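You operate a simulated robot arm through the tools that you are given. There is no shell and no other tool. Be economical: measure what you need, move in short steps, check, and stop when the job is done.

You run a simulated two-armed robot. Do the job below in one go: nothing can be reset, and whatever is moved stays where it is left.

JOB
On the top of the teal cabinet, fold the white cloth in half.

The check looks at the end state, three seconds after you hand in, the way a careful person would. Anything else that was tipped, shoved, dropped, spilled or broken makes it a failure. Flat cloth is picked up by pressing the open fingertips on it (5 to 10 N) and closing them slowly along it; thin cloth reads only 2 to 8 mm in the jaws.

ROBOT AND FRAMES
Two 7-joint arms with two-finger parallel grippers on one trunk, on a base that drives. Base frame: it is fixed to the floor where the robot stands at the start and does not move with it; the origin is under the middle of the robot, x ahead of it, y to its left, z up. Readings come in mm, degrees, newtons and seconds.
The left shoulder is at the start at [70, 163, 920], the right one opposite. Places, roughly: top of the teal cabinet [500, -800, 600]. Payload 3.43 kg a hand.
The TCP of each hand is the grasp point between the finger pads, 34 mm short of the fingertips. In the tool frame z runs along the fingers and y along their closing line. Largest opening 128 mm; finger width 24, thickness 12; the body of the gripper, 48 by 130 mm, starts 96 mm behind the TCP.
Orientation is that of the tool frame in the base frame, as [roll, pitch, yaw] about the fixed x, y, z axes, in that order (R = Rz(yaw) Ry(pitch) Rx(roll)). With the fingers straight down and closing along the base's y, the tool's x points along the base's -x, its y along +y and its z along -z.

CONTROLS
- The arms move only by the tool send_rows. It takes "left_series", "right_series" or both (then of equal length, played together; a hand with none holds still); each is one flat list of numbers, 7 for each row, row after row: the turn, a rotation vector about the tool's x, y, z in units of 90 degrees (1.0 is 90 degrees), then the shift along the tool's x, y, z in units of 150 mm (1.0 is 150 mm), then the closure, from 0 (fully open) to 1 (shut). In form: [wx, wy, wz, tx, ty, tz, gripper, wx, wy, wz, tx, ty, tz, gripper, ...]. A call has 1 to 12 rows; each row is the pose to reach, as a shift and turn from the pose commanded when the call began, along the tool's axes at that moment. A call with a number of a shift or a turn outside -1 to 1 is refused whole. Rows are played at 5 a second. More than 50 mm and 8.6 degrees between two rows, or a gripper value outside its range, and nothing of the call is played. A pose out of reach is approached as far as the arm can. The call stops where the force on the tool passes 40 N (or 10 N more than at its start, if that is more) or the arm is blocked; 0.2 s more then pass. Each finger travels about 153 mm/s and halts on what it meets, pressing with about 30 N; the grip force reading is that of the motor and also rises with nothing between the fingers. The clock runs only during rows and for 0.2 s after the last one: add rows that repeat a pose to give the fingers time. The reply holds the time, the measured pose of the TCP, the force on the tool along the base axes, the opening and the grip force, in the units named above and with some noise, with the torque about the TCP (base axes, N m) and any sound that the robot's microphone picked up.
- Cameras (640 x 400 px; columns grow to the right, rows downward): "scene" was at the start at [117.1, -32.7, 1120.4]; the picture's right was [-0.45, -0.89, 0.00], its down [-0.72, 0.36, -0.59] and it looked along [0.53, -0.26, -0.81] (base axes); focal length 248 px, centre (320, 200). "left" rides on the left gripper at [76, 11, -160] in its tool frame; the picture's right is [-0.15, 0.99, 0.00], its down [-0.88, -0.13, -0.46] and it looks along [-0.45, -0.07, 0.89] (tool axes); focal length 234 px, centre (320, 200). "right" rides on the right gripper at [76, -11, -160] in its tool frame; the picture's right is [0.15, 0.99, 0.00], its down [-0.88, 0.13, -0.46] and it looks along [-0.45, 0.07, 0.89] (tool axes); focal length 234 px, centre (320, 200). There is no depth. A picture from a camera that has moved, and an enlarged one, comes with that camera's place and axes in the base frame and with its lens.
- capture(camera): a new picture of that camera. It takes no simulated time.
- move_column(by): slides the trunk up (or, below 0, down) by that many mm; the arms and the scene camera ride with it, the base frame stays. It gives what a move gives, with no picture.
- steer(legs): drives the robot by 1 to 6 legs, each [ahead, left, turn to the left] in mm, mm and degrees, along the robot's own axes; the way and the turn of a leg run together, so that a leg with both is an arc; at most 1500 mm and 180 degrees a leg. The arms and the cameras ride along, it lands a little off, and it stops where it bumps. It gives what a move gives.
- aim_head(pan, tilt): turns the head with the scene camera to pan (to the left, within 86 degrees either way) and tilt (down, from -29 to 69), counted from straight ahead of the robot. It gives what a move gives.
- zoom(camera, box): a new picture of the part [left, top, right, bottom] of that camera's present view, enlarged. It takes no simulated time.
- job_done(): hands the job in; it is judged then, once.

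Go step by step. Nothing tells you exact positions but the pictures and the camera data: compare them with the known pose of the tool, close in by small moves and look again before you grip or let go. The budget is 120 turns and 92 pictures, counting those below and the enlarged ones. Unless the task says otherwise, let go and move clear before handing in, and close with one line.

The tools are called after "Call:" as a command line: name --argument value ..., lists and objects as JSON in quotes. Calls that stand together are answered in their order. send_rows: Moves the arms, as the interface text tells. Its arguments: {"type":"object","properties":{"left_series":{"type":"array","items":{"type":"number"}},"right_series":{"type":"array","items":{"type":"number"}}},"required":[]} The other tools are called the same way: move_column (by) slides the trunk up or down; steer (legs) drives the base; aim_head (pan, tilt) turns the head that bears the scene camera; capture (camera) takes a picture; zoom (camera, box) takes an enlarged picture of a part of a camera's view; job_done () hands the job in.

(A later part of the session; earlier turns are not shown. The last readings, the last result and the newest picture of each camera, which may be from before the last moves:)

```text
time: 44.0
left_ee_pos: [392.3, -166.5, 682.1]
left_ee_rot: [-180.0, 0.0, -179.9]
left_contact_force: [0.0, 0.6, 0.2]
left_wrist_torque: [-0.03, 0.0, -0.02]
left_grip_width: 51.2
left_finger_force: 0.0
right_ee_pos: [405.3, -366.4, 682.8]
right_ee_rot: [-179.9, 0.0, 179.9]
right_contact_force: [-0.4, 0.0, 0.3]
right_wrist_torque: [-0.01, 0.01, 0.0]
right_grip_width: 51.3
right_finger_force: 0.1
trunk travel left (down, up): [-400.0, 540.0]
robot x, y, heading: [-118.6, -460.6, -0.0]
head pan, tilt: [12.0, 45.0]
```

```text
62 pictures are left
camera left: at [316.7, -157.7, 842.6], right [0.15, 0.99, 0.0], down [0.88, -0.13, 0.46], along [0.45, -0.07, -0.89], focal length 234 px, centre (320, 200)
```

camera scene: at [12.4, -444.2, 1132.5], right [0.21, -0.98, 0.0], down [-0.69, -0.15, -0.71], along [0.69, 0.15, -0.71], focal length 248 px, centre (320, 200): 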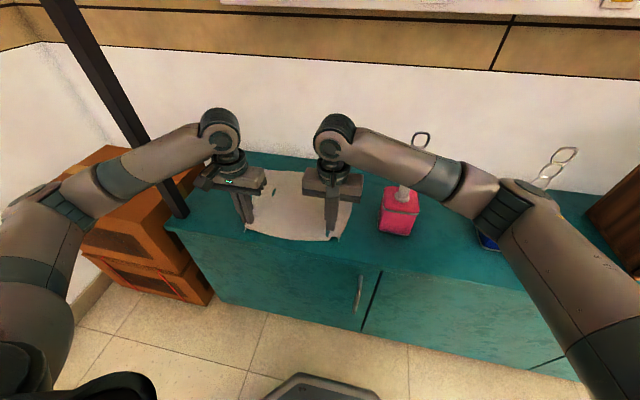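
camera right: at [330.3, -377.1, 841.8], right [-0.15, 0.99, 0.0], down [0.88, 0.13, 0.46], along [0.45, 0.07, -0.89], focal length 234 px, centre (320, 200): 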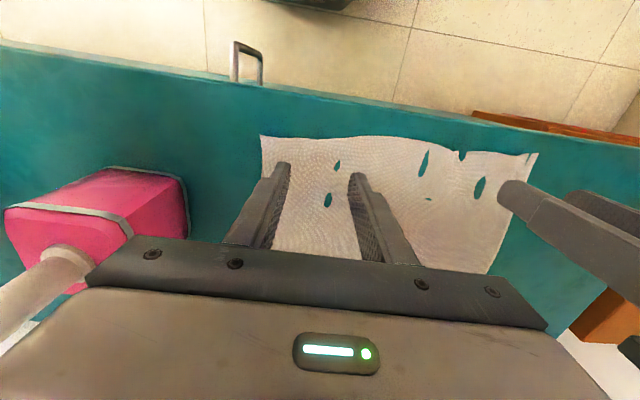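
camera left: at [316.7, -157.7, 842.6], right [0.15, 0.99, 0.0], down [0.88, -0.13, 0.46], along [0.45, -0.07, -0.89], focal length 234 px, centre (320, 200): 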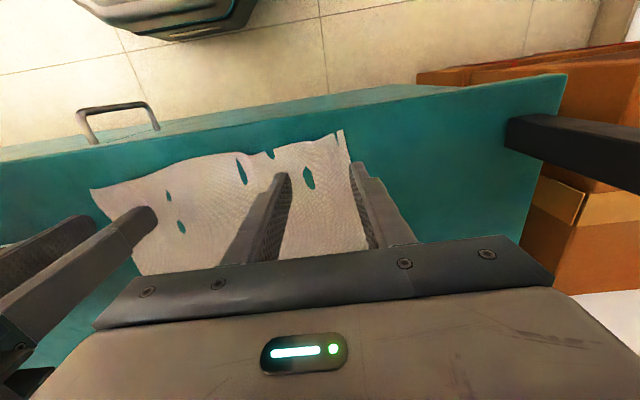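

The puckers relaxed. D is now at (363,-140) and C at (389,-429). I regrip closer to the corners with a narrow 22 mm opening.

Call:
send_rows --left_series '[0, 0, 0, 0.05, 0.057, 0, 0.83, 0, 0, 0, 0.05, 0.057, 0.1, 0.83, 0, 0, 0, 0.05, 0.057, 0.25, 0.83, 0, 0, 0, 0.05, 0.057, 0.31, 0.83, 0, 0, 0, 0.05, 0.057, 0.322, 0.83, 0, 0, 0, 0.05, 0.057, 0.322, 0.83]' --right_series '[0, 0, 0, -0.018, -0.15, 0, 0.83, 0, 0, 0, -0.018, -0.304, 0.1, 0.83, 0, 0, 0, -0.018, -0.304, 0.25, 0.83, 0, 0, 0, -0.018, -0.304, 0.31, 0.83, 0, 0, 0, -0.018, -0.304, 0.32, 0.83, 0, 0, 0, -0.018, -0.304, 0.32, 0.83]'

Call:
capture --camera "right"

Call:
capture --camera "left"

```text
time: 45.4
left_ee_pos: [385.7, -158.0, 635.0]
left_ee_rot: [179.9, 0.1, -179.9]
left_contact_force: [1.5, 0.8, 6.5]
left_wrist_torque: [-0.02, 0.01, -0.03]
left_grip_width: 21.5
left_finger_force: 0.1
right_ee_pos: [409.0, -412.3, 635.1]
right_ee_rot: [180.0, 0.2, 179.9]
right_contact_force: [-0.7, -2.2, 6.1]
right_wrist_torque: [0.0, 0.02, 0.02]
right_grip_width: 21.7
right_finger_force: 0.0
trunk travel left (down, up): [-400.0, 540.0]
robot x, y, heading: [-121.2, -463.7, -0.1]
head pan, tilt: [12.0, 45.0]
```

```text
61 pictures are left
camera right: at [332.0, -424.5, 794.8], right [-0.15, 0.99, 0.0], down [0.88, 0.13, 0.46], along [0.45, 0.07, -0.89], focal length 234 px, centre (320, 200)
```

right: 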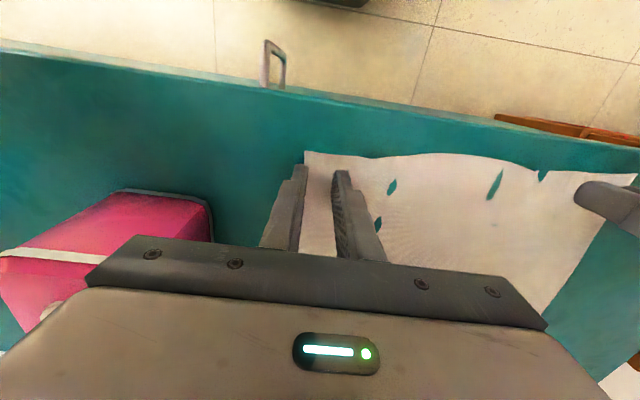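

```text
60 pictures are left
camera left: at [309.1, -149.2, 794.9], right [0.15, 0.99, 0.0], down [0.88, -0.13, 0.46], along [0.45, -0.07, -0.89], focal length 234 px, centre (320, 200)
```

left: 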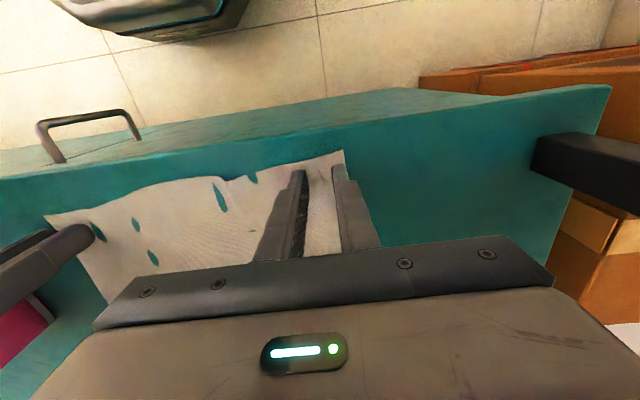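

Both hands touch at about 6 N right beside the corners, so I close slowly and lift a little.

Call:
send_rows --left_series '[0, 0, 0, 0, 0, 0.002, 0.85, 0, 0, 0, 0, 0, 0.002, 0.87, 0, 0, 0, 0, 0, 0.002, 0.89, 0, 0, 0, 0, 0, 0.002, 0.91, 0, 0, 0, 0, 0, 0.002, 0.93, 0, 0, 0, 0, 0, 0.002, 0.95, 0, 0, 0, 0, 0, 0.002, 0.97, 0, 0, 0, 0, 0, 0.002, 1, 0, 0, 0, 0, 0, 0.002, 1, 0, 0, 0, 0, 0, -0.06, 1, 0, 0, 0, 0, 0, -0.12, 1]' --right_series '[0, 0, 0, 0, 0, 0.002, 0.85, 0, 0, 0, 0, 0, 0.002, 0.87, 0, 0, 0, 0, 0, 0.002, 0.89, 0, 0, 0, 0, 0, 0.002, 0.91, 0, 0, 0, 0, 0, 0.002, 0.93, 0, 0, 0, 0, 0, 0.002, 0.95, 0, 0, 0, 0, 0, 0.002, 0.97, 0, 0, 0, 0, 0, 0.002, 1, 0, 0, 0, 0, 0, 0.002, 1, 0, 0, 0, 0, 0, -0.06, 1, 0, 0, 0, 0, 0, -0.12, 1]'

Call:
capture --camera "right"

Call:
capture --camera "left"

```text
time: 47.8
left_ee_pos: [385.0, -158.3, 651.9]
left_ee_rot: [-179.9, -0.1, -179.8]
left_contact_force: [0.3, 0.1, 0.9]
left_wrist_torque: [-0.02, -0.01, 0.0]
left_grip_width: 0.0
left_finger_force: 30.2
right_ee_pos: [409.6, -412.1, 651.6]
right_ee_rot: [-179.9, 0.0, -179.9]
right_contact_force: [0.5, 0.5, -0.7]
right_wrist_torque: [0.02, 0.0, 0.02]
right_grip_width: 0.0
right_finger_force: 30.3
trunk travel left (down, up): [-400.0, 540.0]
robot x, y, heading: [-120.8, -461.9, -0.0]
head pan, tilt: [12.0, 45.0]
```

```text
59 pictures are left
camera right: at [333.6, -424.3, 811.4], right [-0.15, 0.99, 0.0], down [0.88, 0.13, 0.46], along [0.45, 0.07, -0.89], focal length 234 px, centre (320, 200)
```

right: 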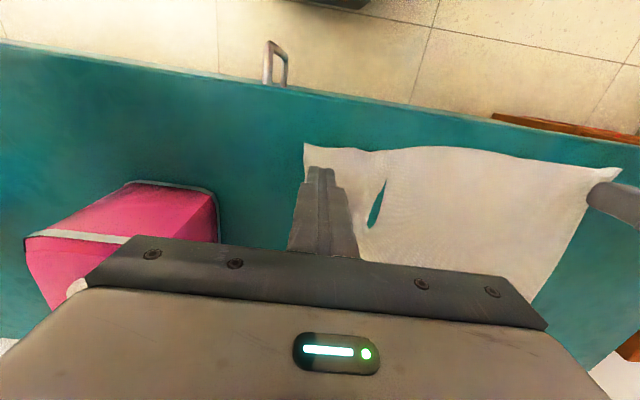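

```text
58 pictures are left
camera left: at [310.1, -149.0, 811.5], right [0.15, 0.99, 0.0], down [0.88, -0.13, 0.45], along [0.45, -0.07, -0.89], focal length 234 px, centre (320, 200)
```

left: 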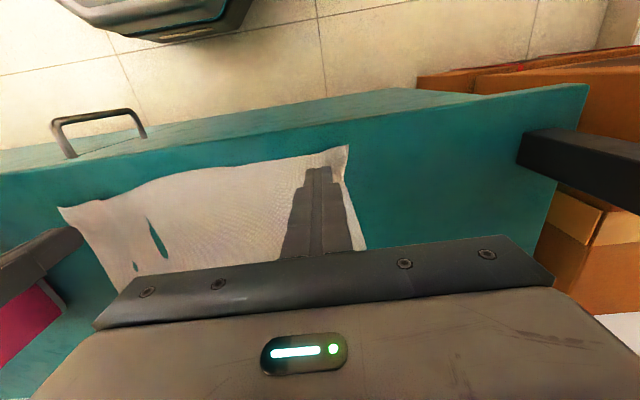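

With so narrow an opening neither hand gripped. I'll instead turn the hands 90° so they close across the edge, which leaves the edge length ungathered. I raise and rotate both first.

Call:
send_rows --left_series '[0, 0, -0.09, 0, 0, -0.1, 0.9, 0, 0, -0.18, 0, 0, -0.2, 0.8, 0, 0, -0.27, 0, 0, -0.3, 0.69, 0, 0, -0.36, 0, 0, -0.3, 0.69, 0, 0, -0.45, 0, 0, -0.3, 0.69, 0, 0, -0.54, 0, 0, -0.3, 0.69, 0, 0, -0.63, 0, 0, -0.3, 0.69, 0, 0, -0.72, 0, 0, -0.3, 0.69, 0, 0, -0.81, 0, 0, -0.3, 0.69, 0, 0, -0.9, 0, 0, -0.3, 0.69, 0, 0, -0.99, 0, 0, -0.3, 0.69]' --right_series '[0, 0, 0.09, 0, 0, -0.1, 0.9, 0, 0, 0.18, 0, 0, -0.2, 0.8, 0, 0, 0.27, 0, 0, -0.3, 0.69, 0, 0, 0.36, 0, 0, -0.3, 0.69, 0, 0, 0.45, 0, 0, -0.3, 0.69, 0, 0, 0.54, 0, 0, -0.3, 0.69, 0, 0, 0.63, 0, 0, -0.3, 0.69, 0, 0, 0.72, 0, 0, -0.3, 0.69, 0, 0, 0.81, 0, 0, -0.3, 0.69, 0, 0, 0.9, 0, 0, -0.3, 0.69, 0, 0, 0.99, 0, 0, -0.3, 0.69]'

Call:
capture --camera "right"

Call:
capture --camera "left"

Call:
capture --camera "scene"

```text
time: 50.2
left_ee_pos: [386.0, -158.5, 697.4]
left_ee_rot: [179.9, 0.0, -90.7]
left_contact_force: [0.1, 0.0, 0.1]
left_wrist_torque: [0.02, -0.01, 0.03]
left_grip_width: 39.6
left_finger_force: 0.1
right_ee_pos: [426.9, -412.8, 691.0]
right_ee_rot: [-179.8, 0.0, 91.0]
right_contact_force: [0.0, 0.7, -0.4]
right_wrist_torque: [0.02, 0.0, 0.03]
right_grip_width: 40.0
right_finger_force: 0.1
right hand out of reach, approached as far as the arm can: row 11
trunk travel left (down, up): [-400.0, 540.0]
robot x, y, heading: [-123.4, -458.2, -0.1]
head pan, tilt: [12.0, 45.0]
```

```text
57 pictures are left
camera right: at [414.5, -338.1, 850.8], right [0.99, 0.17, 0.0], down [0.15, -0.88, 0.46], along [0.07, -0.45, -0.89], focal length 234 px, centre (320, 200)
```

right: 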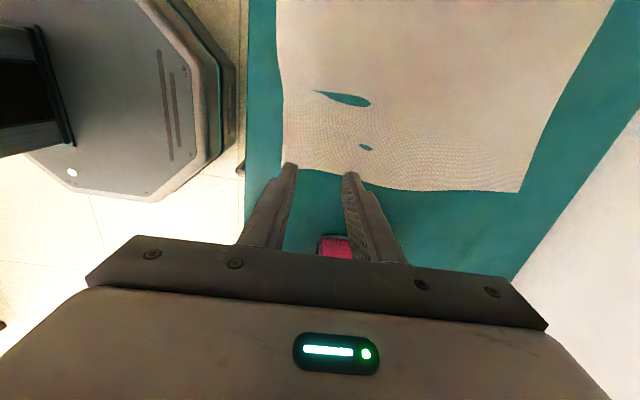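

```text
56 pictures are left
camera left: at [373.9, -235.9, 856.3], right [-0.99, 0.16, 0.0], down [0.14, 0.88, 0.46], along [0.07, 0.45, -0.89], focal length 234 px, centre (320, 200)
```

left: 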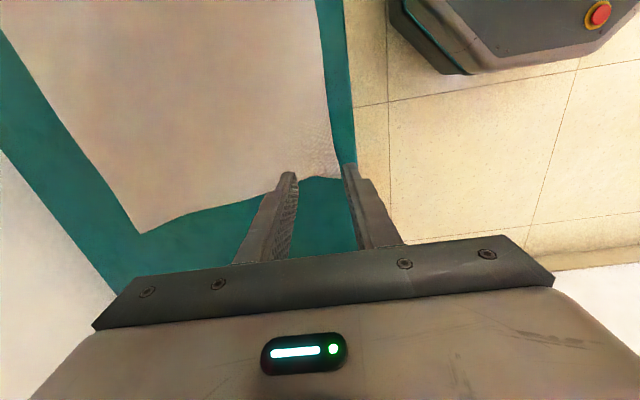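

```text
55 pictures are left
camera scene: at [13.0, -444.2, 1132.6], right [0.21, -0.98, 0.0], down [-0.69, -0.15, -0.71], along [0.69, 0.15, -0.71], focal length 248 px, centre (320, 200)
```

scene: 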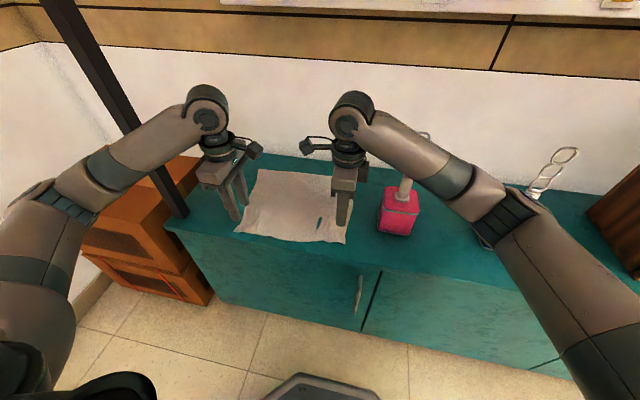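

From these views: A(638,-96), B(667,-415), C(386,-426), D(364,-135), which is close to a true rectangle. The right wrist is at its limit, so I back its turn off by 13°, then bring both down to just above the edge.

Call:
send_rows --left_series '[0, 0, 0, -0.053, -0.04, 0, 0.69, 0, 0, 0, -0.053, -0.04, 0.15, 0.69, 0, 0, 0, -0.053, -0.04, 0.3, 0.69, 0, 0, 0, -0.053, -0.04, 0.35, 0.69]' --right_series '[0, 0, -0.075, 0.02, 0, 0, 0.69, 0, 0, -0.15, 0.033, 0, 0.1, 0.69, 0, 0, -0.15, 0.033, 0, 0.2, 0.69, 0, 0, -0.15, 0.033, 0, 0.25, 0.69]'

```text
time: 51.2
left_ee_pos: [393.4, -151.6, 644.8]
left_ee_rot: [-179.9, 0.0, -90.8]
left_contact_force: [0.1, 0.5, 0.4]
left_wrist_torque: [0.0, -0.02, -0.04]
left_grip_width: 39.6
left_finger_force: 0.1
right_ee_pos: [425.8, -408.6, 653.7]
right_ee_rot: [180.0, 0.0, 104.4]
right_contact_force: [0.8, -0.9, 0.2]
right_wrist_torque: [0.01, -0.01, 0.01]
right_grip_width: 39.6
right_finger_force: 0.0
trunk travel left (down, up): [-400.0, 540.0]
robot x, y, heading: [-121.3, -459.0, 0.2]
head pan, tilt: [12.0, 45.0]
```

Call:
send_rows --right_series '[0, 0, 0, 0.022, -0.084, 0, 0.69, 0, 0, 0, 0.022, -0.084, 0.058, 0.69, 0, 0, 0, 0.022, -0.084, 0.058, 0.69]'

Call:
capture --camera "right"

Call:
capture --camera "left"

```text
time: 52.0
left_ee_pos: [391.6, -152.4, 644.2]
left_ee_rot: [180.0, -0.1, -90.8]
left_contact_force: [0.1, 0.6, 0.0]
left_wrist_torque: [0.03, -0.01, -0.02]
left_grip_width: 39.5
left_finger_force: 0.1
right_ee_pos: [413.8, -407.6, 645.7]
right_ee_rot: [-179.9, 0.1, 104.5]
right_contact_force: [-0.2, -0.6, 0.8]
right_wrist_torque: [0.02, -0.01, 0.0]
right_grip_width: 40.0
right_finger_force: 0.0
trunk travel left (down, up): [-400.0, 540.0]
robot x, y, heading: [-118.8, -462.1, -0.1]
head pan, tilt: [12.0, 45.0]
```

```text
54 pictures are left
camera right: at [383.5, -337.8, 805.1], right [0.92, 0.39, 0.0], down [0.35, -0.82, 0.46], along [0.18, -0.42, -0.89], focal length 234 px, centre (320, 200)
```

right: 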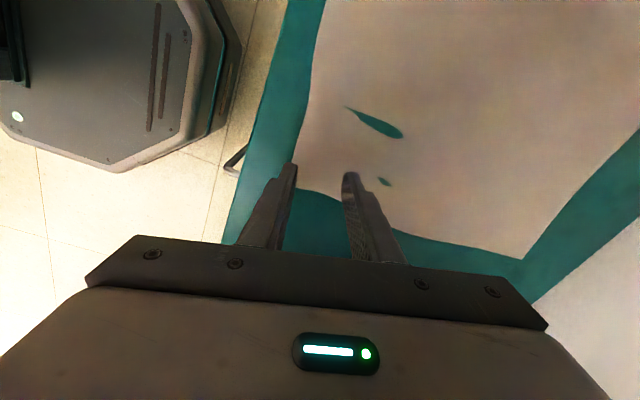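

```text
53 pictures are left
camera left: at [379.6, -228.6, 804.4], right [-0.99, 0.16, 0.0], down [0.14, 0.88, 0.46], along [0.07, 0.45, -0.89], focal length 234 px, centre (320, 200)
```

left: 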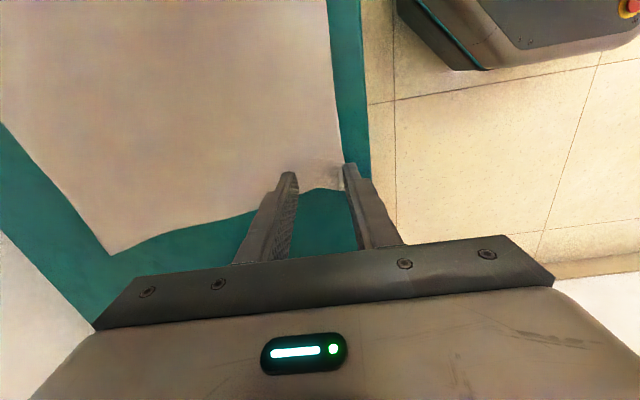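

Nearly there. I shift both inward slightly and press.

Call:
send_rows --left_series '[0, 0, 0, 0.053, -0.053, 0, 0.69, 0, 0, 0, 0.053, -0.053, 0.05, 0.69, 0, 0, 0, 0.053, -0.053, 0.064, 0.69, 0, 0, 0, 0.053, -0.053, 0.064, 0.69]' --right_series '[0, 0, 0, 0.055, 0.055, 0, 0.69, 0, 0, 0, 0.055, 0.055, 0.055, 0.69, 0, 0, 0, 0.055, 0.055, 0.072, 0.69, 0, 0, 0, 0.055, 0.055, 0.072, 0.69]'

```text
time: 53.0
left_ee_pos: [400.1, -159.6, 635.1]
left_ee_rot: [179.9, 0.1, -90.9]
left_contact_force: [0.3, 0.0, -0.4]
left_wrist_torque: [-0.01, -0.03, 0.0]
left_grip_width: 39.4
left_finger_force: 0.1
right_ee_pos: [418.9, -397.4, 635.1]
right_ee_rot: [179.9, 0.0, 104.5]
right_contact_force: [-0.5, 0.2, 6.5]
right_wrist_torque: [0.01, 0.11, -0.02]
right_grip_width: 39.7
right_finger_force: 0.1
trunk travel left (down, up): [-400.0, 540.0]
robot x, y, heading: [-116.5, -461.2, -0.1]
head pan, tilt: [12.0, 45.0]
```

Call:
send_rows --left_series '[0, 0, 0, 0, 0, 0.004, 0.69, 0, 0, 0, 0, 0, 0.007, 0.69, 0, 0, 0, 0, 0, 0.007, 0.69]' --right_series '[0, 0, 0, 0, 0, 0.001, 0.69, 0, 0, 0, 0, 0, 0.002, 0.69, 0, 0, 0, 0, 0, 0.002, 0.69]'

```text
time: 53.8
left_ee_pos: [399.8, -159.3, 634.8]
left_ee_rot: [-179.9, -0.1, -90.9]
left_contact_force: [-0.3, -0.6, 5.6]
left_wrist_torque: [0.02, 0.07, 0.0]
left_grip_width: 39.6
left_finger_force: 0.0
right_ee_pos: [418.4, -398.6, 634.8]
right_ee_rot: [179.8, 0.0, 104.5]
right_contact_force: [0.9, 0.2, 6.0]
right_wrist_torque: [-0.05, 0.13, -0.01]
right_grip_width: 39.6
right_finger_force: 0.0
trunk travel left (down, up): [-400.0, 540.0]
robot x, y, heading: [-123.3, -461.2, -0.1]
head pan, tilt: [12.0, 45.0]
```

Both press at about 6 N. I press a touch more, close slowly and lift a little.

Call:
send_rows --left_series '[0, 0, 0, 0, 0, 0.003, 0.72, 0, 0, 0, 0, 0, 0.003, 0.76, 0, 0, 0, 0, 0, 0.003, 0.8, 0, 0, 0, 0, 0, 0.003, 0.84, 0, 0, 0, 0, 0, 0.003, 0.88, 0, 0, 0, 0, 0, 0.003, 0.92, 0, 0, 0, 0, 0, 0.003, 0.96, 0, 0, 0, 0, 0, 0.003, 1, 0, 0, 0, 0, 0, 0.003, 1, 0, 0, 0, 0, 0, -0.06, 1, 0, 0, 0, 0, 0, -0.12, 1]' --right_series '[0, 0, 0, 0, 0, 0.003, 0.72, 0, 0, 0, 0, 0, 0.003, 0.76, 0, 0, 0, 0, 0, 0.003, 0.8, 0, 0, 0, 0, 0, 0.003, 0.84, 0, 0, 0, 0, 0, 0.003, 0.88, 0, 0, 0, 0, 0, 0.003, 0.92, 0, 0, 0, 0, 0, 0.003, 0.96, 0, 0, 0, 0, 0, 0.003, 1, 0, 0, 0, 0, 0, 0.003, 1, 0, 0, 0, 0, 0, -0.06, 1, 0, 0, 0, 0, 0, -0.12, 1]'

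Call:
capture --camera "right"

Call:
capture --camera "left"

```text
time: 56.2
left_ee_pos: [399.2, -160.5, 652.9]
left_ee_rot: [-180.0, 0.1, -90.9]
left_contact_force: [-0.5, 0.7, 0.0]
left_wrist_torque: [-0.04, -0.01, 0.01]
left_grip_width: 2.2
left_finger_force: 29.9
right_ee_pos: [419.6, -398.0, 651.7]
right_ee_rot: [-179.9, 0.0, 104.5]
right_contact_force: [-0.7, 0.5, -0.9]
right_wrist_torque: [0.03, 0.01, 0.0]
right_grip_width: 2.0
right_finger_force: 30.4
trunk travel left (down, up): [-400.0, 540.0]
robot x, y, heading: [-120.8, -460.9, -0.2]
head pan, tilt: [12.0, 45.0]
```

```text
52 pictures are left
camera right: at [390.0, -327.6, 811.9], right [0.92, 0.39, 0.0], down [0.35, -0.82, 0.46], along [0.18, -0.42, -0.89], focal length 234 px, centre (320, 200)
```

right: 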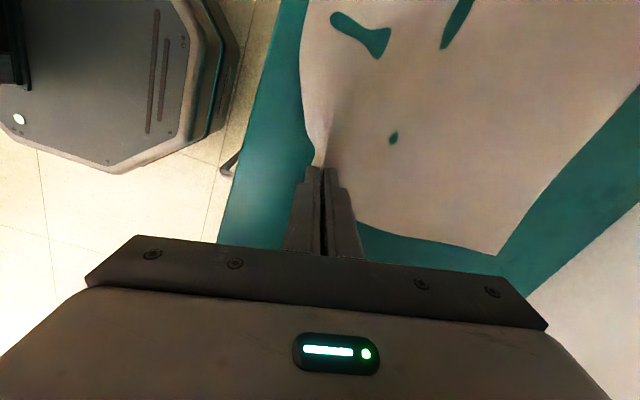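

```text
51 pictures are left
camera left: at [387.0, -235.9, 812.6], right [-0.99, 0.16, 0.0], down [0.14, 0.88, 0.46], along [0.07, 0.45, -0.89], focal length 234 px, centre (320, 200)
```

left: 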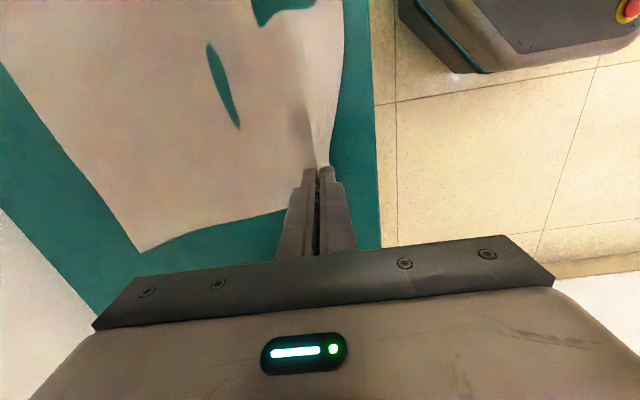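

Both corners are gripped cleanly (about 2 mm) with the edge straight. The far corners are now A≈(616,-94) and B≈(649,-414). I lift both hands together in a low arc to the halfway point.

Call:
send_rows --left_series '[0, 0, 0, -0.04, 0, -0.08, 1, 0, 0, 0, -0.08, -0.02, -0.187, 1, 0, 0, 0, -0.12, -0.08, -0.3, 1, 0, 0, 0, -0.16, -0.187, -0.4, 1, 0, 0, 0, -0.187, -0.307, -0.48, 1, 0, 0, 0, -0.213, -0.44, -0.533, 1, 0, 0, 0, -0.233, -0.587, -0.56, 1, 0, 0, 0, -0.24, -0.7, -0.56, 1]' --right_series '[0, 0, 0, 0.013, 0.003, -0.08, 1, 0, 0, 0, 0.021, 0.026, -0.187, 1, 0, 0, 0, 0.019, 0.087, -0.3, 1, 0, 0, 0, 0.001, 0.207, -0.4, 1, 0, 0, 0, -0.025, 0.338, -0.48, 1, 0, 0, 0, -0.052, 0.469, -0.533, 1, 0, 0, 0, -0.083, 0.612, -0.56, 1, 0, 0, 0, -0.113, 0.728, -0.56, 1]'

Call:
capture --camera "right"

Call:
capture --camera "left"

Call:
zoom --camera "scene" --box '[160, 100, 420, 262]'

```text
time: 58.0
left_ee_pos: [478.5, -127.1, 743.6]
left_ee_rot: [-179.5, 0.4, -90.9]
left_contact_force: [0.5, -9.7, 0.3]
left_wrist_torque: [-0.32, -0.02, 0.01]
left_grip_width: 2.0
left_finger_force: 30.1
right_ee_pos: [509.6, -385.9, 751.1]
right_ee_rot: [178.7, 0.0, 105.1]
right_contact_force: [-0.9, 10.7, -0.5]
right_wrist_torque: [0.26, 0.05, -0.06]
right_grip_width: 2.1
right_finger_force: 29.9
trunk travel left (down, up): [-400.0, 540.0]
robot x, y, heading: [-127.8, -463.5, 0.7]
head pan, tilt: [12.0, 45.0]
```

```text
50 pictures are left
camera right: at [476.0, -316.7, 910.3], right [0.92, 0.4, 0.02], down [0.35, -0.82, 0.46], along [0.2, -0.41, -0.89], focal length 234 px, centre (320, 200)
```

right: 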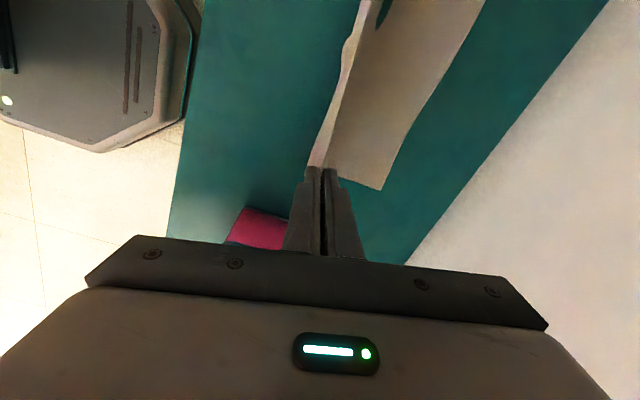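

```text
49 pictures are left
camera left: at [464.2, -204.4, 902.3], right [-0.99, 0.16, -0.01], down [0.14, 0.87, 0.46], along [0.08, 0.46, -0.89], focal length 234 px, centre (320, 200)
```

left: 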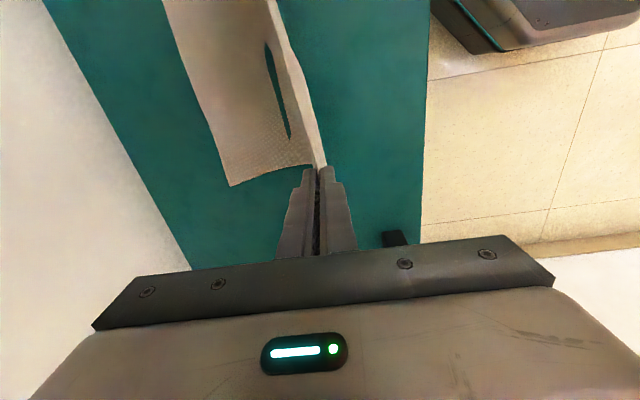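

```text
2.46 times, centred on (290, 181) of scene
camera zoom: at [-15.1, -450.1, 1134.4], right [0.22, -0.98, 0.0], down [-0.67, -0.15, -0.72], along [0.71, 0.16, -0.69], focal length 610 px, centre (394, 247)
```

zoom: 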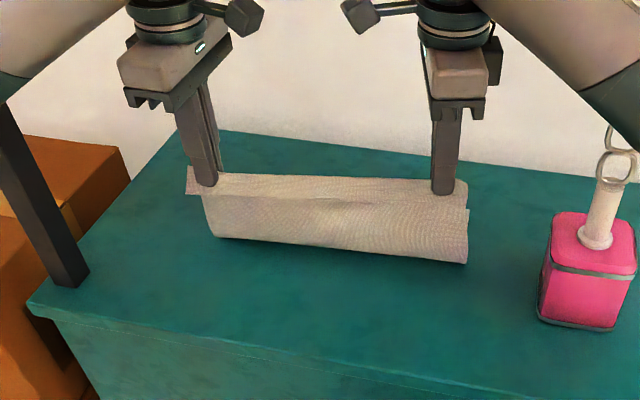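

The fold is rising beautifully, but the trunk seems to have swayed. I ease the side tension by a few mm, hold still, and re-read the poses.

Call:
send_rows --left_series '[0, 0, 0, 0.02, 0, 0, 1, 0, 0, 0, 0.03, 0, 0, 1, 0, 0, 0, 0.03, 0, 0, 1]' --right_series '[0, 0, 0, 0.01, 0, 0, 1, 0, 0, 0, 0.02, 0, 0, 1, 0, 0, 0, 0.02, 0, 0, 1]'

Call:
capture --camera "scene"

```text
time: 59.0
left_ee_pos: [476.1, -124.8, 741.6]
left_ee_rot: [-179.8, 0.8, -90.3]
left_contact_force: [0.9, -1.9, -0.1]
left_wrist_torque: [-0.07, -0.01, 0.03]
left_grip_width: 2.0
left_finger_force: 29.8
right_ee_pos: [510.4, -380.5, 748.6]
right_ee_rot: [179.1, -0.2, 105.5]
right_contact_force: [-0.1, 1.7, -0.8]
right_wrist_torque: [0.1, -0.01, 0.0]
right_grip_width: 1.9
right_finger_force: 29.7
trunk travel left (down, up): [-400.0, 540.0]
robot x, y, heading: [-130.3, -462.7, 0.8]
head pan, tilt: [12.0, 45.0]
stopped in row 3 (left hand): the arm was blocked; the commanded pose is now the measured one
```

```text
47 pictures are left
camera scene: at [-10.2, -451.2, 1137.3], right [0.23, -0.97, 0.0], down [-0.68, -0.15, -0.72], along [0.7, 0.16, -0.7], focal length 248 px, centre (320, 200)
```

scene: 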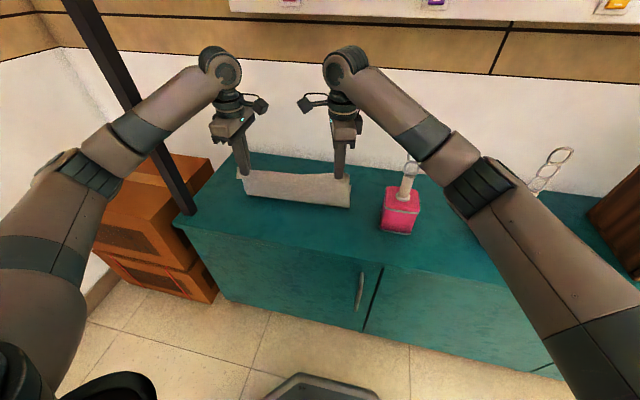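

The left forearm is leaning against the post, which is what pushed the base back. I'll back off and slide the base about 55 mm to the right with the cloth held; the bottle stays clear.

Call:
steer --legs '[[-25, -20, 0], [0, -35, -0.8]]'

Call:
capture --camera "scene"

Call:
capture --camera "left"

Call:
capture --camera "right"

```text
time: 60.3
left_ee_pos: [472.0, -189.4, 729.5]
left_ee_rot: [179.2, 0.4, -91.4]
left_contact_force: [0.5, -2.6, 0.3]
left_wrist_torque: [-0.04, -0.02, 0.01]
left_grip_width: 2.0
left_finger_force: 30.3
right_ee_pos: [499.6, -444.5, 737.8]
right_ee_rot: [-179.9, 0.1, 104.1]
right_contact_force: [-1.0, 2.0, -1.0]
right_wrist_torque: [0.16, 0.0, 0.0]
right_grip_width: 1.9
right_finger_force: 30.5
trunk travel left (down, up): [-400.0, 540.0]
robot x, y, heading: [-147.2, -519.5, -0.3]
head pan, tilt: [12.0, 45.0]
```

```text
46 pictures are left
camera scene: at [-17.8, -502.6, 1132.7], right [0.21, -0.98, 0.0], down [-0.69, -0.14, -0.71], along [0.69, 0.15, -0.71], focal length 248 px, centre (320, 200)
```

scene: 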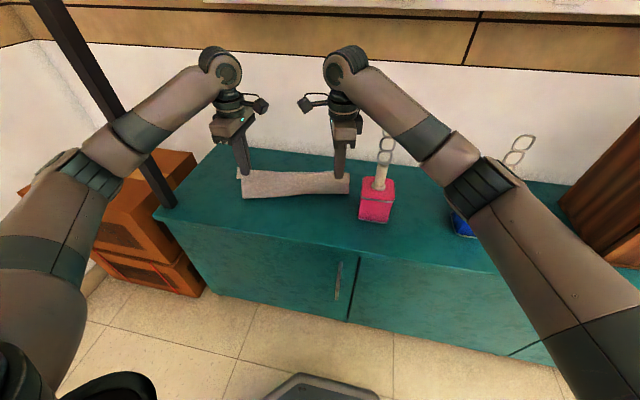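

```text
45 pictures are left
camera left: at [460.3, -267.5, 888.7], right [-0.99, 0.17, 0.01], down [0.16, 0.87, 0.46], along [0.07, 0.45, -0.89], focal length 234 px, centre (320, 200)
```

left: 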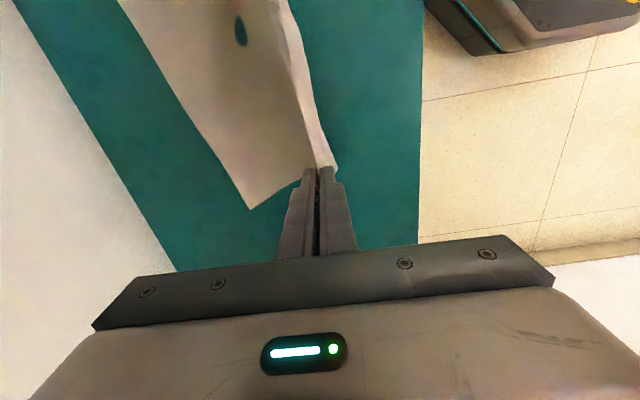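

```text
44 pictures are left
camera right: at [469.8, -374.1, 896.6], right [0.92, 0.39, 0.0], down [0.34, -0.82, 0.46], along [0.18, -0.42, -0.89], focal length 234 px, centre (320, 200)
```

right: 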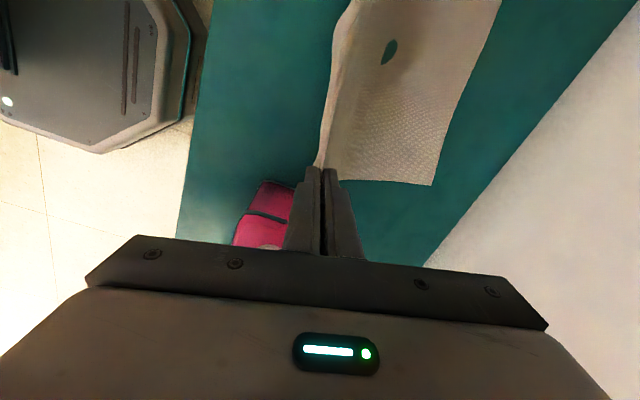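

Free of the post now. The far corners are A(584,-123) and B(664,-433), so I carry the held edge over in an arc to match them.

Call:
send_rows --left_series '[0, 0, 0, -0.024, -0.07, 0.013, 1, 0, 0, 0, -0.052, -0.153, 0.04, 1, 0, 0, 0, -0.085, -0.25, 0.093, 1, 0, 0, 0, -0.119, -0.348, 0.173, 1, 0, 0, 0, -0.152, -0.445, 0.28, 1, 0, 0, 0, -0.185, -0.542, 0.37, 1, 0, 0, 0, -0.185, -0.542, 0.37, 1]' --right_series '[0, 0, 0, 0.002, 0.098, 0.015, 1, 0, 0, 0, 0.005, 0.215, 0.043, 1, 0, 0, 0, 0.008, 0.351, 0.1, 1, 0, 0, 0, 0.012, 0.488, 0.187, 1, 0, 0, 0, 0.015, 0.624, 0.3, 1, 0, 0, 0, 0.018, 0.761, 0.41, 1, 0, 0, 0, 0.018, 0.761, 0.41, 1]'

Call:
capture --camera "scene"

Call:
capture --camera "left"

Call:
capture --camera "right"

```text
time: 61.9
left_ee_pos: [551.8, -163.8, 671.5]
left_ee_rot: [179.3, 0.2, -91.4]
left_contact_force: [0.6, -1.7, 0.1]
left_wrist_torque: [-0.07, -0.02, 0.01]
left_grip_width: 2.2
left_finger_force: 29.8
right_ee_pos: [607.3, -414.0, 675.2]
right_ee_rot: [180.0, 0.1, 104.3]
right_contact_force: [-0.5, 2.8, 0.3]
right_wrist_torque: [0.09, 0.02, 0.04]
right_grip_width: 1.8
right_finger_force: 30.0
right hand out of reach, approached as far as the arm can: row 6
trunk travel left (down, up): [-400.0, 540.0]
robot x, y, heading: [-145.7, -518.2, -0.3]
head pan, tilt: [12.0, 45.0]
```

```text
43 pictures are left
camera scene: at [-17.8, -501.2, 1132.7], right [0.21, -0.98, 0.0], down [-0.69, -0.15, -0.71], along [0.69, 0.15, -0.71], focal length 248 px, centre (320, 200)
```

scene: 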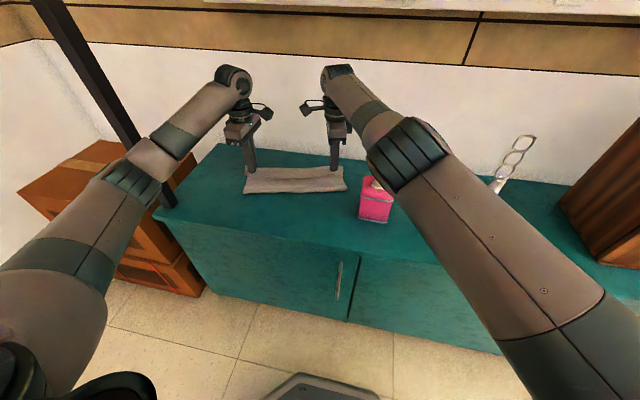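

```text
42 pictures are left
camera left: at [540.7, -241.4, 830.9], right [-0.99, 0.17, 0.01], down [0.16, 0.88, 0.46], along [0.07, 0.45, -0.89], focal length 234 px, centre (320, 200)
```

left: 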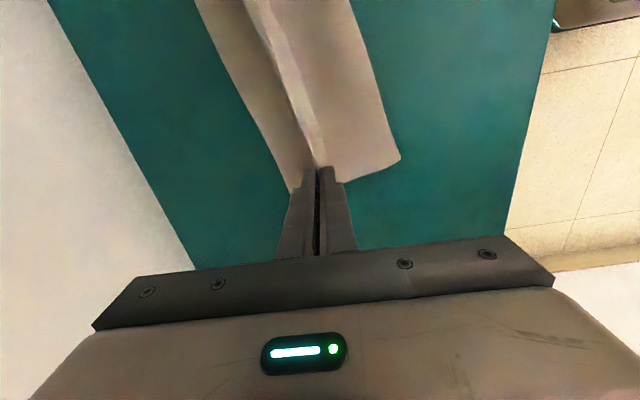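

```text
41 pictures are left
camera right: at [577.6, -343.6, 834.6], right [0.92, 0.39, 0.0], down [0.34, -0.82, 0.46], along [0.18, -0.42, -0.89], focal length 234 px, centre (320, 200)
```

right: 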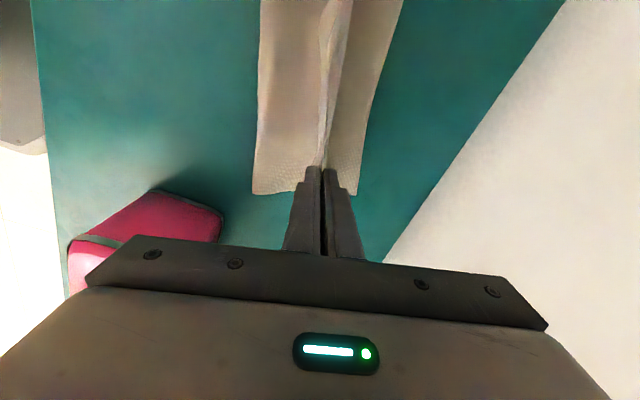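

The fold lies well over; the right arm only lacks a little reach. I pull the hands back slightly and drive the base 52 mm ahead to finish the last stretch.

Call:
send_rows --left_series '[0, 0, 0, 0, 0.09, 0, 1, 0, 0, 0, 0, 0.18, 0, 1]' --right_series '[0, 0, 0, 0.016, -0.065, 0, 1, 0, 0, 0, 0.033, -0.129, 0, 1]'

Call:
steer --legs '[[52, 8, 0]]'

Call:
capture --camera "left"

Call:
capture --camera "right"

Call:
capture --camera "scene"

```text
time: 62.5
left_ee_pos: [523.9, -163.7, 672.4]
left_ee_rot: [179.4, 0.2, -91.4]
left_contact_force: [0.4, -3.8, -1.3]
left_wrist_torque: [-0.1, -0.02, 0.01]
left_grip_width: 2.2
left_finger_force: 30.5
right_ee_pos: [589.5, -412.7, 675.5]
right_ee_rot: [179.9, 0.1, 104.3]
right_contact_force: [-0.8, 3.7, -0.6]
right_wrist_torque: [0.11, 0.07, 0.05]
right_grip_width: 1.7
right_finger_force: 29.8
trunk travel left (down, up): [-400.0, 540.0]
robot x, y, heading: [-151.6, -520.2, -0.1]
head pan, tilt: [12.0, 45.0]
```

```text
time: 63.4
left_ee_pos: [576.5, -153.8, 670.5]
left_ee_rot: [179.2, 0.2, -91.4]
left_contact_force: [1.7, -4.8, -0.8]
left_wrist_torque: [-0.17, -0.02, 0.03]
left_grip_width: 2.1
left_finger_force: 29.8
right_ee_pos: [640.8, -404.0, 673.9]
right_ee_rot: [-179.9, 0.1, 104.4]
right_contact_force: [-1.7, 5.1, -0.4]
right_wrist_torque: [0.12, 0.07, -0.02]
right_grip_width: 1.9
right_finger_force: 30.0
trunk travel left (down, up): [-400.0, 540.0]
robot x, y, heading: [-96.2, -511.2, -0.5]
head pan, tilt: [12.0, 45.0]
```

```text
40 pictures are left
camera left: at [565.6, -231.8, 830.0], right [-0.99, 0.17, 0.01], down [0.16, 0.88, 0.46], along [0.07, 0.45, -0.89], focal length 234 px, centre (320, 200)
```

left: 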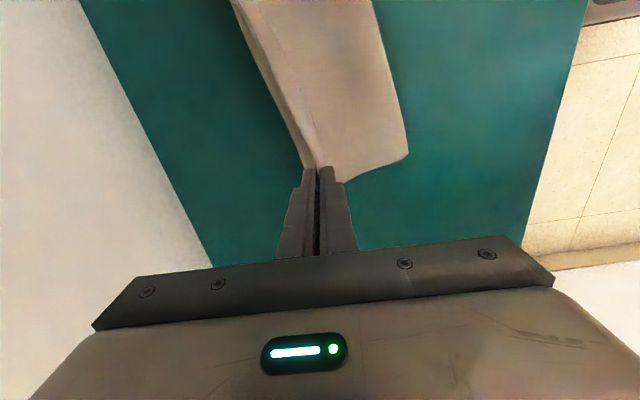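

```text
39 pictures are left
camera right: at [611.5, -333.9, 833.9], right [0.92, 0.39, 0.0], down [0.34, -0.82, 0.46], along [0.17, -0.42, -0.89], focal length 234 px, centre (320, 200)
```

right: 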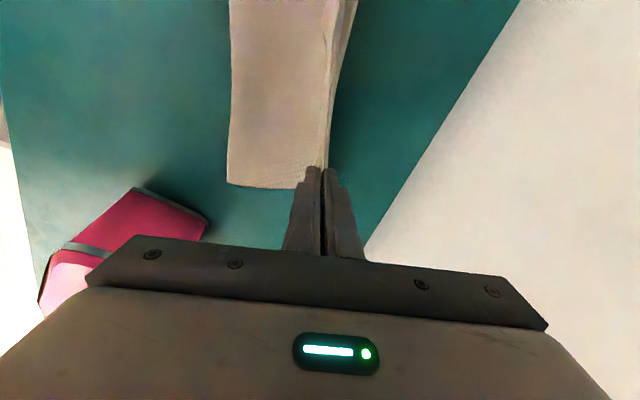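

```text
38 pictures are left
camera scene: at [35.0, -492.8, 1132.5], right [0.21, -0.98, 0.0], down [-0.69, -0.15, -0.71], along [0.69, 0.15, -0.71], focal length 248 px, centre (320, 200)
```

scene: 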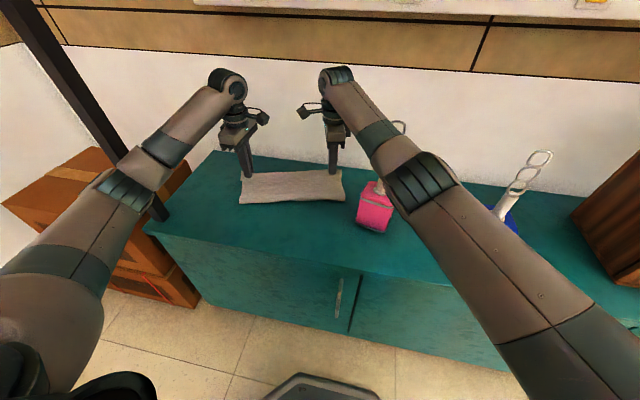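

Both held corners now sit over A and B. I lower them to the top and look.

Call:
send_rows --left_series '[0, 0, 0, 0, 0, 0.07, 1, 0, 0, 0, 0, 0, 0.14, 1, 0, 0, 0, 0, 0, 0.2, 1, 0, 0, 0, 0, 0, 0.2, 1]' --right_series '[0, 0, 0, 0, 0, 0.08, 1, 0, 0, 0, 0, 0, 0.16, 1, 0, 0, 0, 0, 0, 0.222, 1, 0, 0, 0, 0, 0, 0.222, 1]'

Call:
capture --camera "left"

Call:
capture --camera "right"

Call:
zoom --camera "scene" --box '[190, 110, 390, 235]'

```text
time: 64.4
left_ee_pos: [574.7, -153.4, 641.2]
left_ee_rot: [179.1, 0.2, -91.4]
left_contact_force: [0.2, -4.4, 0.1]
left_wrist_torque: [-0.15, -0.02, 0.0]
left_grip_width: 2.3
left_finger_force: 29.6
right_ee_pos: [638.4, -404.2, 642.1]
right_ee_rot: [-179.9, 0.1, 104.3]
right_contact_force: [-0.6, 5.5, 0.7]
right_wrist_torque: [0.16, 0.05, 0.0]
right_grip_width: 2.0
right_finger_force: 29.6
trunk travel left (down, up): [-400.0, 540.0]
robot x, y, heading: [-98.3, -514.2, -0.2]
head pan, tilt: [12.0, 45.0]
```

```text
37 pictures are left
camera left: at [564.2, -231.8, 801.1], right [-0.99, 0.17, 0.01], down [0.16, 0.88, 0.46], along [0.07, 0.45, -0.89], focal length 234 px, centre (320, 200)
```

left: 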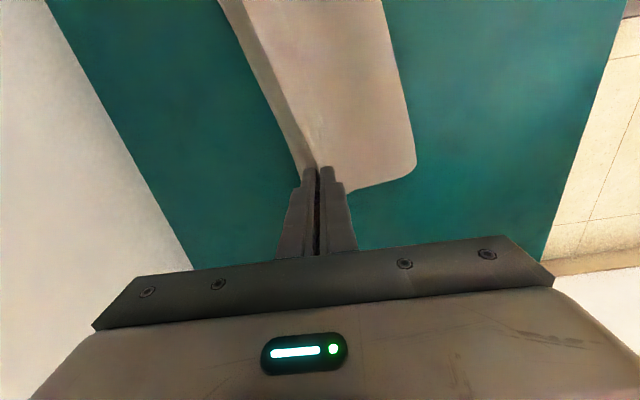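

```text
36 pictures are left
camera right: at [610.0, -333.8, 801.7], right [0.92, 0.39, 0.0], down [0.34, -0.82, 0.46], along [0.18, -0.42, -0.89], focal length 234 px, centre (320, 200)
```

right: 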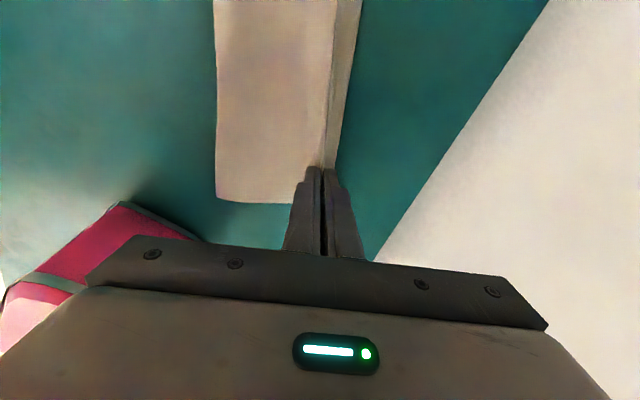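

```text
3.20 times, centred on (290, 172) of scene
camera zoom: at [33.4, -493.1, 1132.7], right [0.21, -0.98, 0.0], down [-0.69, -0.15, -0.71], along [0.69, 0.15, -0.71], focal length 793 px, centre (416, 288)
```

zoom: 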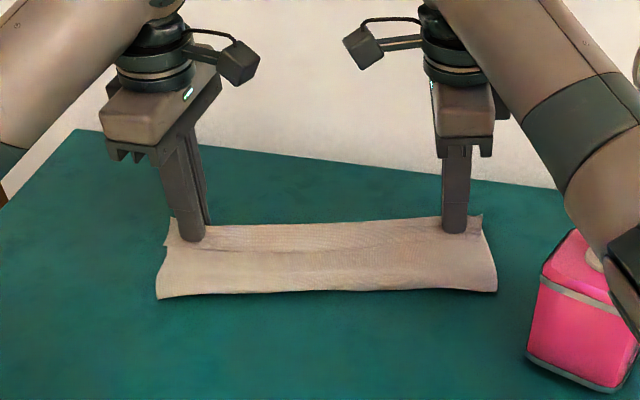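

Neatly laid over. I lower until it touches and open slowly, so the ridge spreads flat.

Call:
send_rows --left_series '[0, 0, 0, 0, 0, 0.02, 1, 0, 0, 0, 0, 0, 0.036, 1, 0, 0, 0, 0, 0, 0.038, 0.96, 0, 0, 0, 0, 0, 0.038, 0.9, 0, 0, 0, 0, 0, 0.038, 0.84, 0, 0, 0, 0, 0, 0.038, 0.78, 0, 0, 0, 0, 0, 0.038, 0.72, 0, 0, 0, 0, 0, 0.038, 0.68, 0, 0, 0, 0, 0, 0.038, 0.68, 0, 0, 0, 0, 0, -0.05, 0.68, 0, 0, 0, 0, 0, -0.25, 0.68, 0, 0, 0, 0, 0, -0.5, 0.68]' --right_series '[0, 0, 0, 0, 0, 0.025, 1, 0, 0, 0, 0, 0, 0.042, 1, 0, 0, 0, 0, 0, 0.044, 0.96, 0, 0, 0, 0, 0, 0.044, 0.9, 0, 0, 0, 0, 0, 0.044, 0.84, 0, 0, 0, 0, 0, 0.044, 0.78, 0, 0, 0, 0, 0, 0.044, 0.72, 0, 0, 0, 0, 0, 0.044, 0.68, 0, 0, 0, 0, 0, 0.044, 0.68, 0, 0, 0, 0, 0, -0.05, 0.68, 0, 0, 0, 0, 0, -0.25, 0.68, 0, 0, 0, 0, 0, -0.5, 0.68]'

Call:
capture --camera "left"

Call:
capture --camera "right"

Call:
zoom --camera "scene" --box '[190, 110, 390, 235]'

```text
time: 67.0
left_ee_pos: [574.0, -154.9, 718.1]
left_ee_rot: [179.2, 0.2, -91.5]
left_contact_force: [0.3, -0.3, -0.9]
left_wrist_torque: [0.0, -0.02, -0.01]
left_grip_width: 40.9
left_finger_force: 0.0
right_ee_pos: [638.9, -402.6, 717.3]
right_ee_rot: [-179.9, 0.2, 104.4]
right_contact_force: [0.3, -0.1, 0.2]
right_wrist_torque: [0.0, 0.0, -0.01]
right_grip_width: 41.0
right_finger_force: 0.0
trunk travel left (down, up): [-400.0, 540.0]
robot x, y, heading: [-96.7, -508.8, 0.3]
head pan, tilt: [12.0, 45.0]
```

```text
34 pictures are left
camera left: at [562.7, -232.4, 878.5], right [-0.99, 0.17, 0.01], down [0.16, 0.87, 0.46], along [0.07, 0.45, -0.89], focal length 234 px, centre (320, 200)
```

left: 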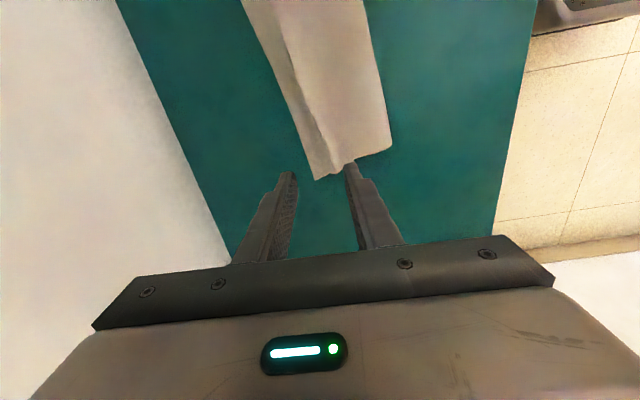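

```text
33 pictures are left
camera right: at [609.6, -332.9, 877.1], right [0.92, 0.39, 0.0], down [0.34, -0.82, 0.46], along [0.18, -0.42, -0.89], focal length 234 px, centre (320, 200)
```

right: 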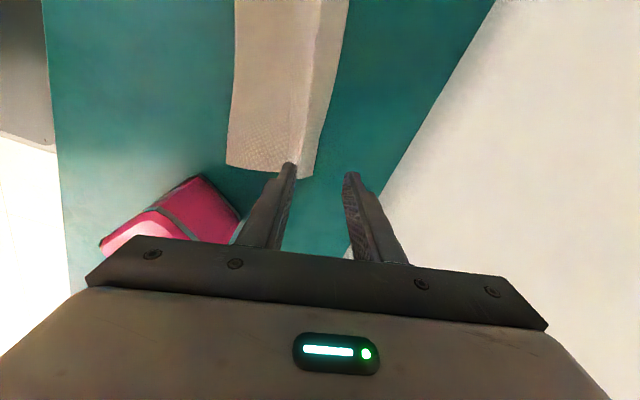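

```text
3.20 times, centred on (290, 172) of scene
camera zoom: at [32.4, -493.5, 1132.7], right [0.21, -0.98, 0.0], down [-0.69, -0.15, -0.71], along [0.69, 0.15, -0.71], focal length 793 px, centre (416, 288)
```

zoom: 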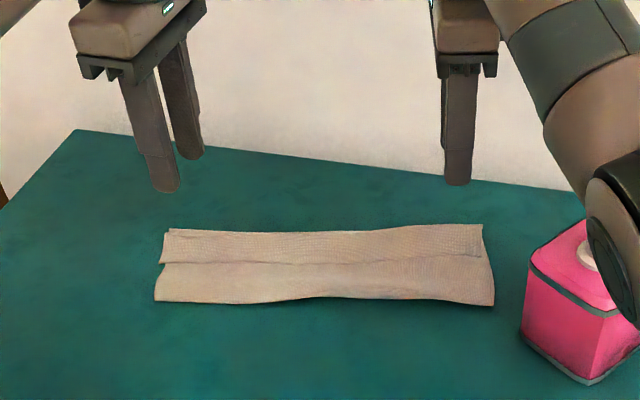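

The cloth is folded, but a line runs along it about 30 mm from the far edge. I raise the hands and look closely to see whether that is the upper edge falling short or a ridge.

Call:
send_rows --left_series '[0, 0, 0, 0, 0.2, -0.2, 0.68, 0, 0, 0, 0, 0.45, -0.4, 0.68, 0, 0, 0, 0, 0.7, -0.5, 0.68, 0, 0, 0, 0.3, 0.7, -0.5, 0.68]' --right_series '[0, 0, 0, 0, -0.2, -0.2, 0.68, 0, 0, 0, 0, -0.45, -0.4, 0.68, 0, 0, 0, 0, -0.7, -0.5, 0.68, 0, 0, 0, 0.0, -0.7, -0.5, 0.68]'

Call:
zoom --camera "left" --box '[160, 0, 420, 162]'

Call:
zoom --camera "right" --box '[200, 0, 460, 200]'

Call:
zoom --camera "scene" --box '[230, 160, 355, 220]'

```text
time: 68.0
left_ee_pos: [471.9, -195.8, 793.2]
left_ee_rot: [179.2, 0.3, -91.2]
left_contact_force: [-0.3, -0.8, 0.1]
left_wrist_torque: [0.13, 0.03, -0.01]
left_grip_width: 41.1
left_finger_force: 0.1
right_ee_pos: [538.8, -429.8, 790.8]
right_ee_rot: [-179.8, -0.1, 104.5]
right_contact_force: [0.8, -0.2, 0.1]
right_wrist_torque: [0.01, 0.07, 0.02]
right_grip_width: 40.9
right_finger_force: 0.0
trunk travel left (down, up): [-400.0, 540.0]
robot x, y, heading: [-99.9, -514.1, -0.1]
head pan, tilt: [12.0, 45.0]
```

```text
2.46 times, centred on (290, 81) of left
camera zoom: at [461.7, -274.1, 953.0], right [-0.99, 0.17, 0.01], down [0.15, 0.88, 0.46], along [0.06, 0.45, -0.89], focal length 576 px, centre (394, 493)
```

zoom: 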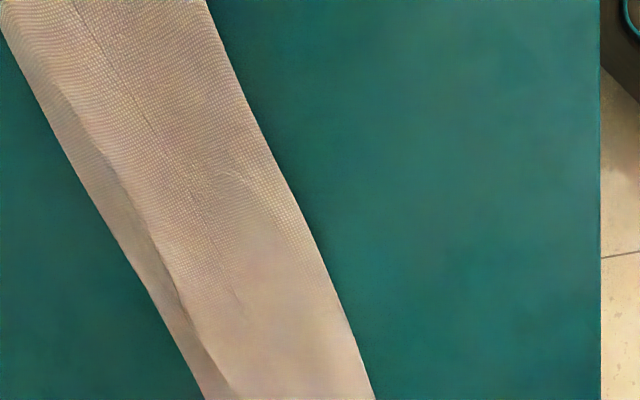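

```text
2.00 times, centred on (330, 100) of right
camera zoom: at [509.0, -359.5, 949.6], right [0.92, 0.39, 0.0], down [0.35, -0.82, 0.45], along [0.17, -0.42, -0.89], focal length 468 px, centre (300, 400)
```

zoom: 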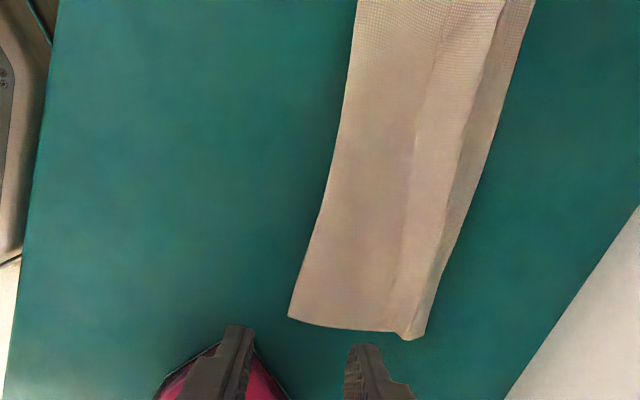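

```text
5.12 times, centred on (292, 190) of scene
camera zoom: at [35.7, -493.7, 1132.7], right [0.21, -0.98, 0.0], down [-0.69, -0.15, -0.71], along [0.69, 0.15, -0.71], focal length 1268 px, centre (461, 251)
```

zoom: 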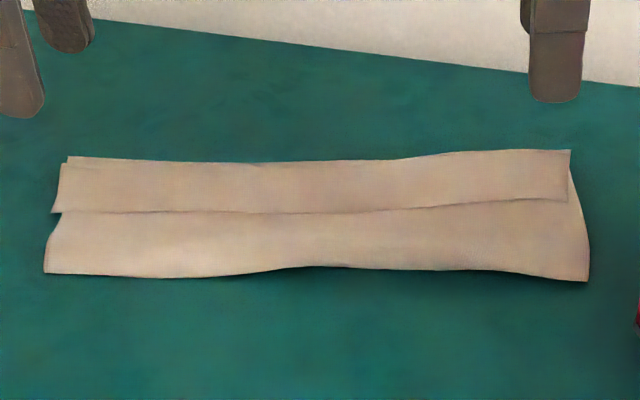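

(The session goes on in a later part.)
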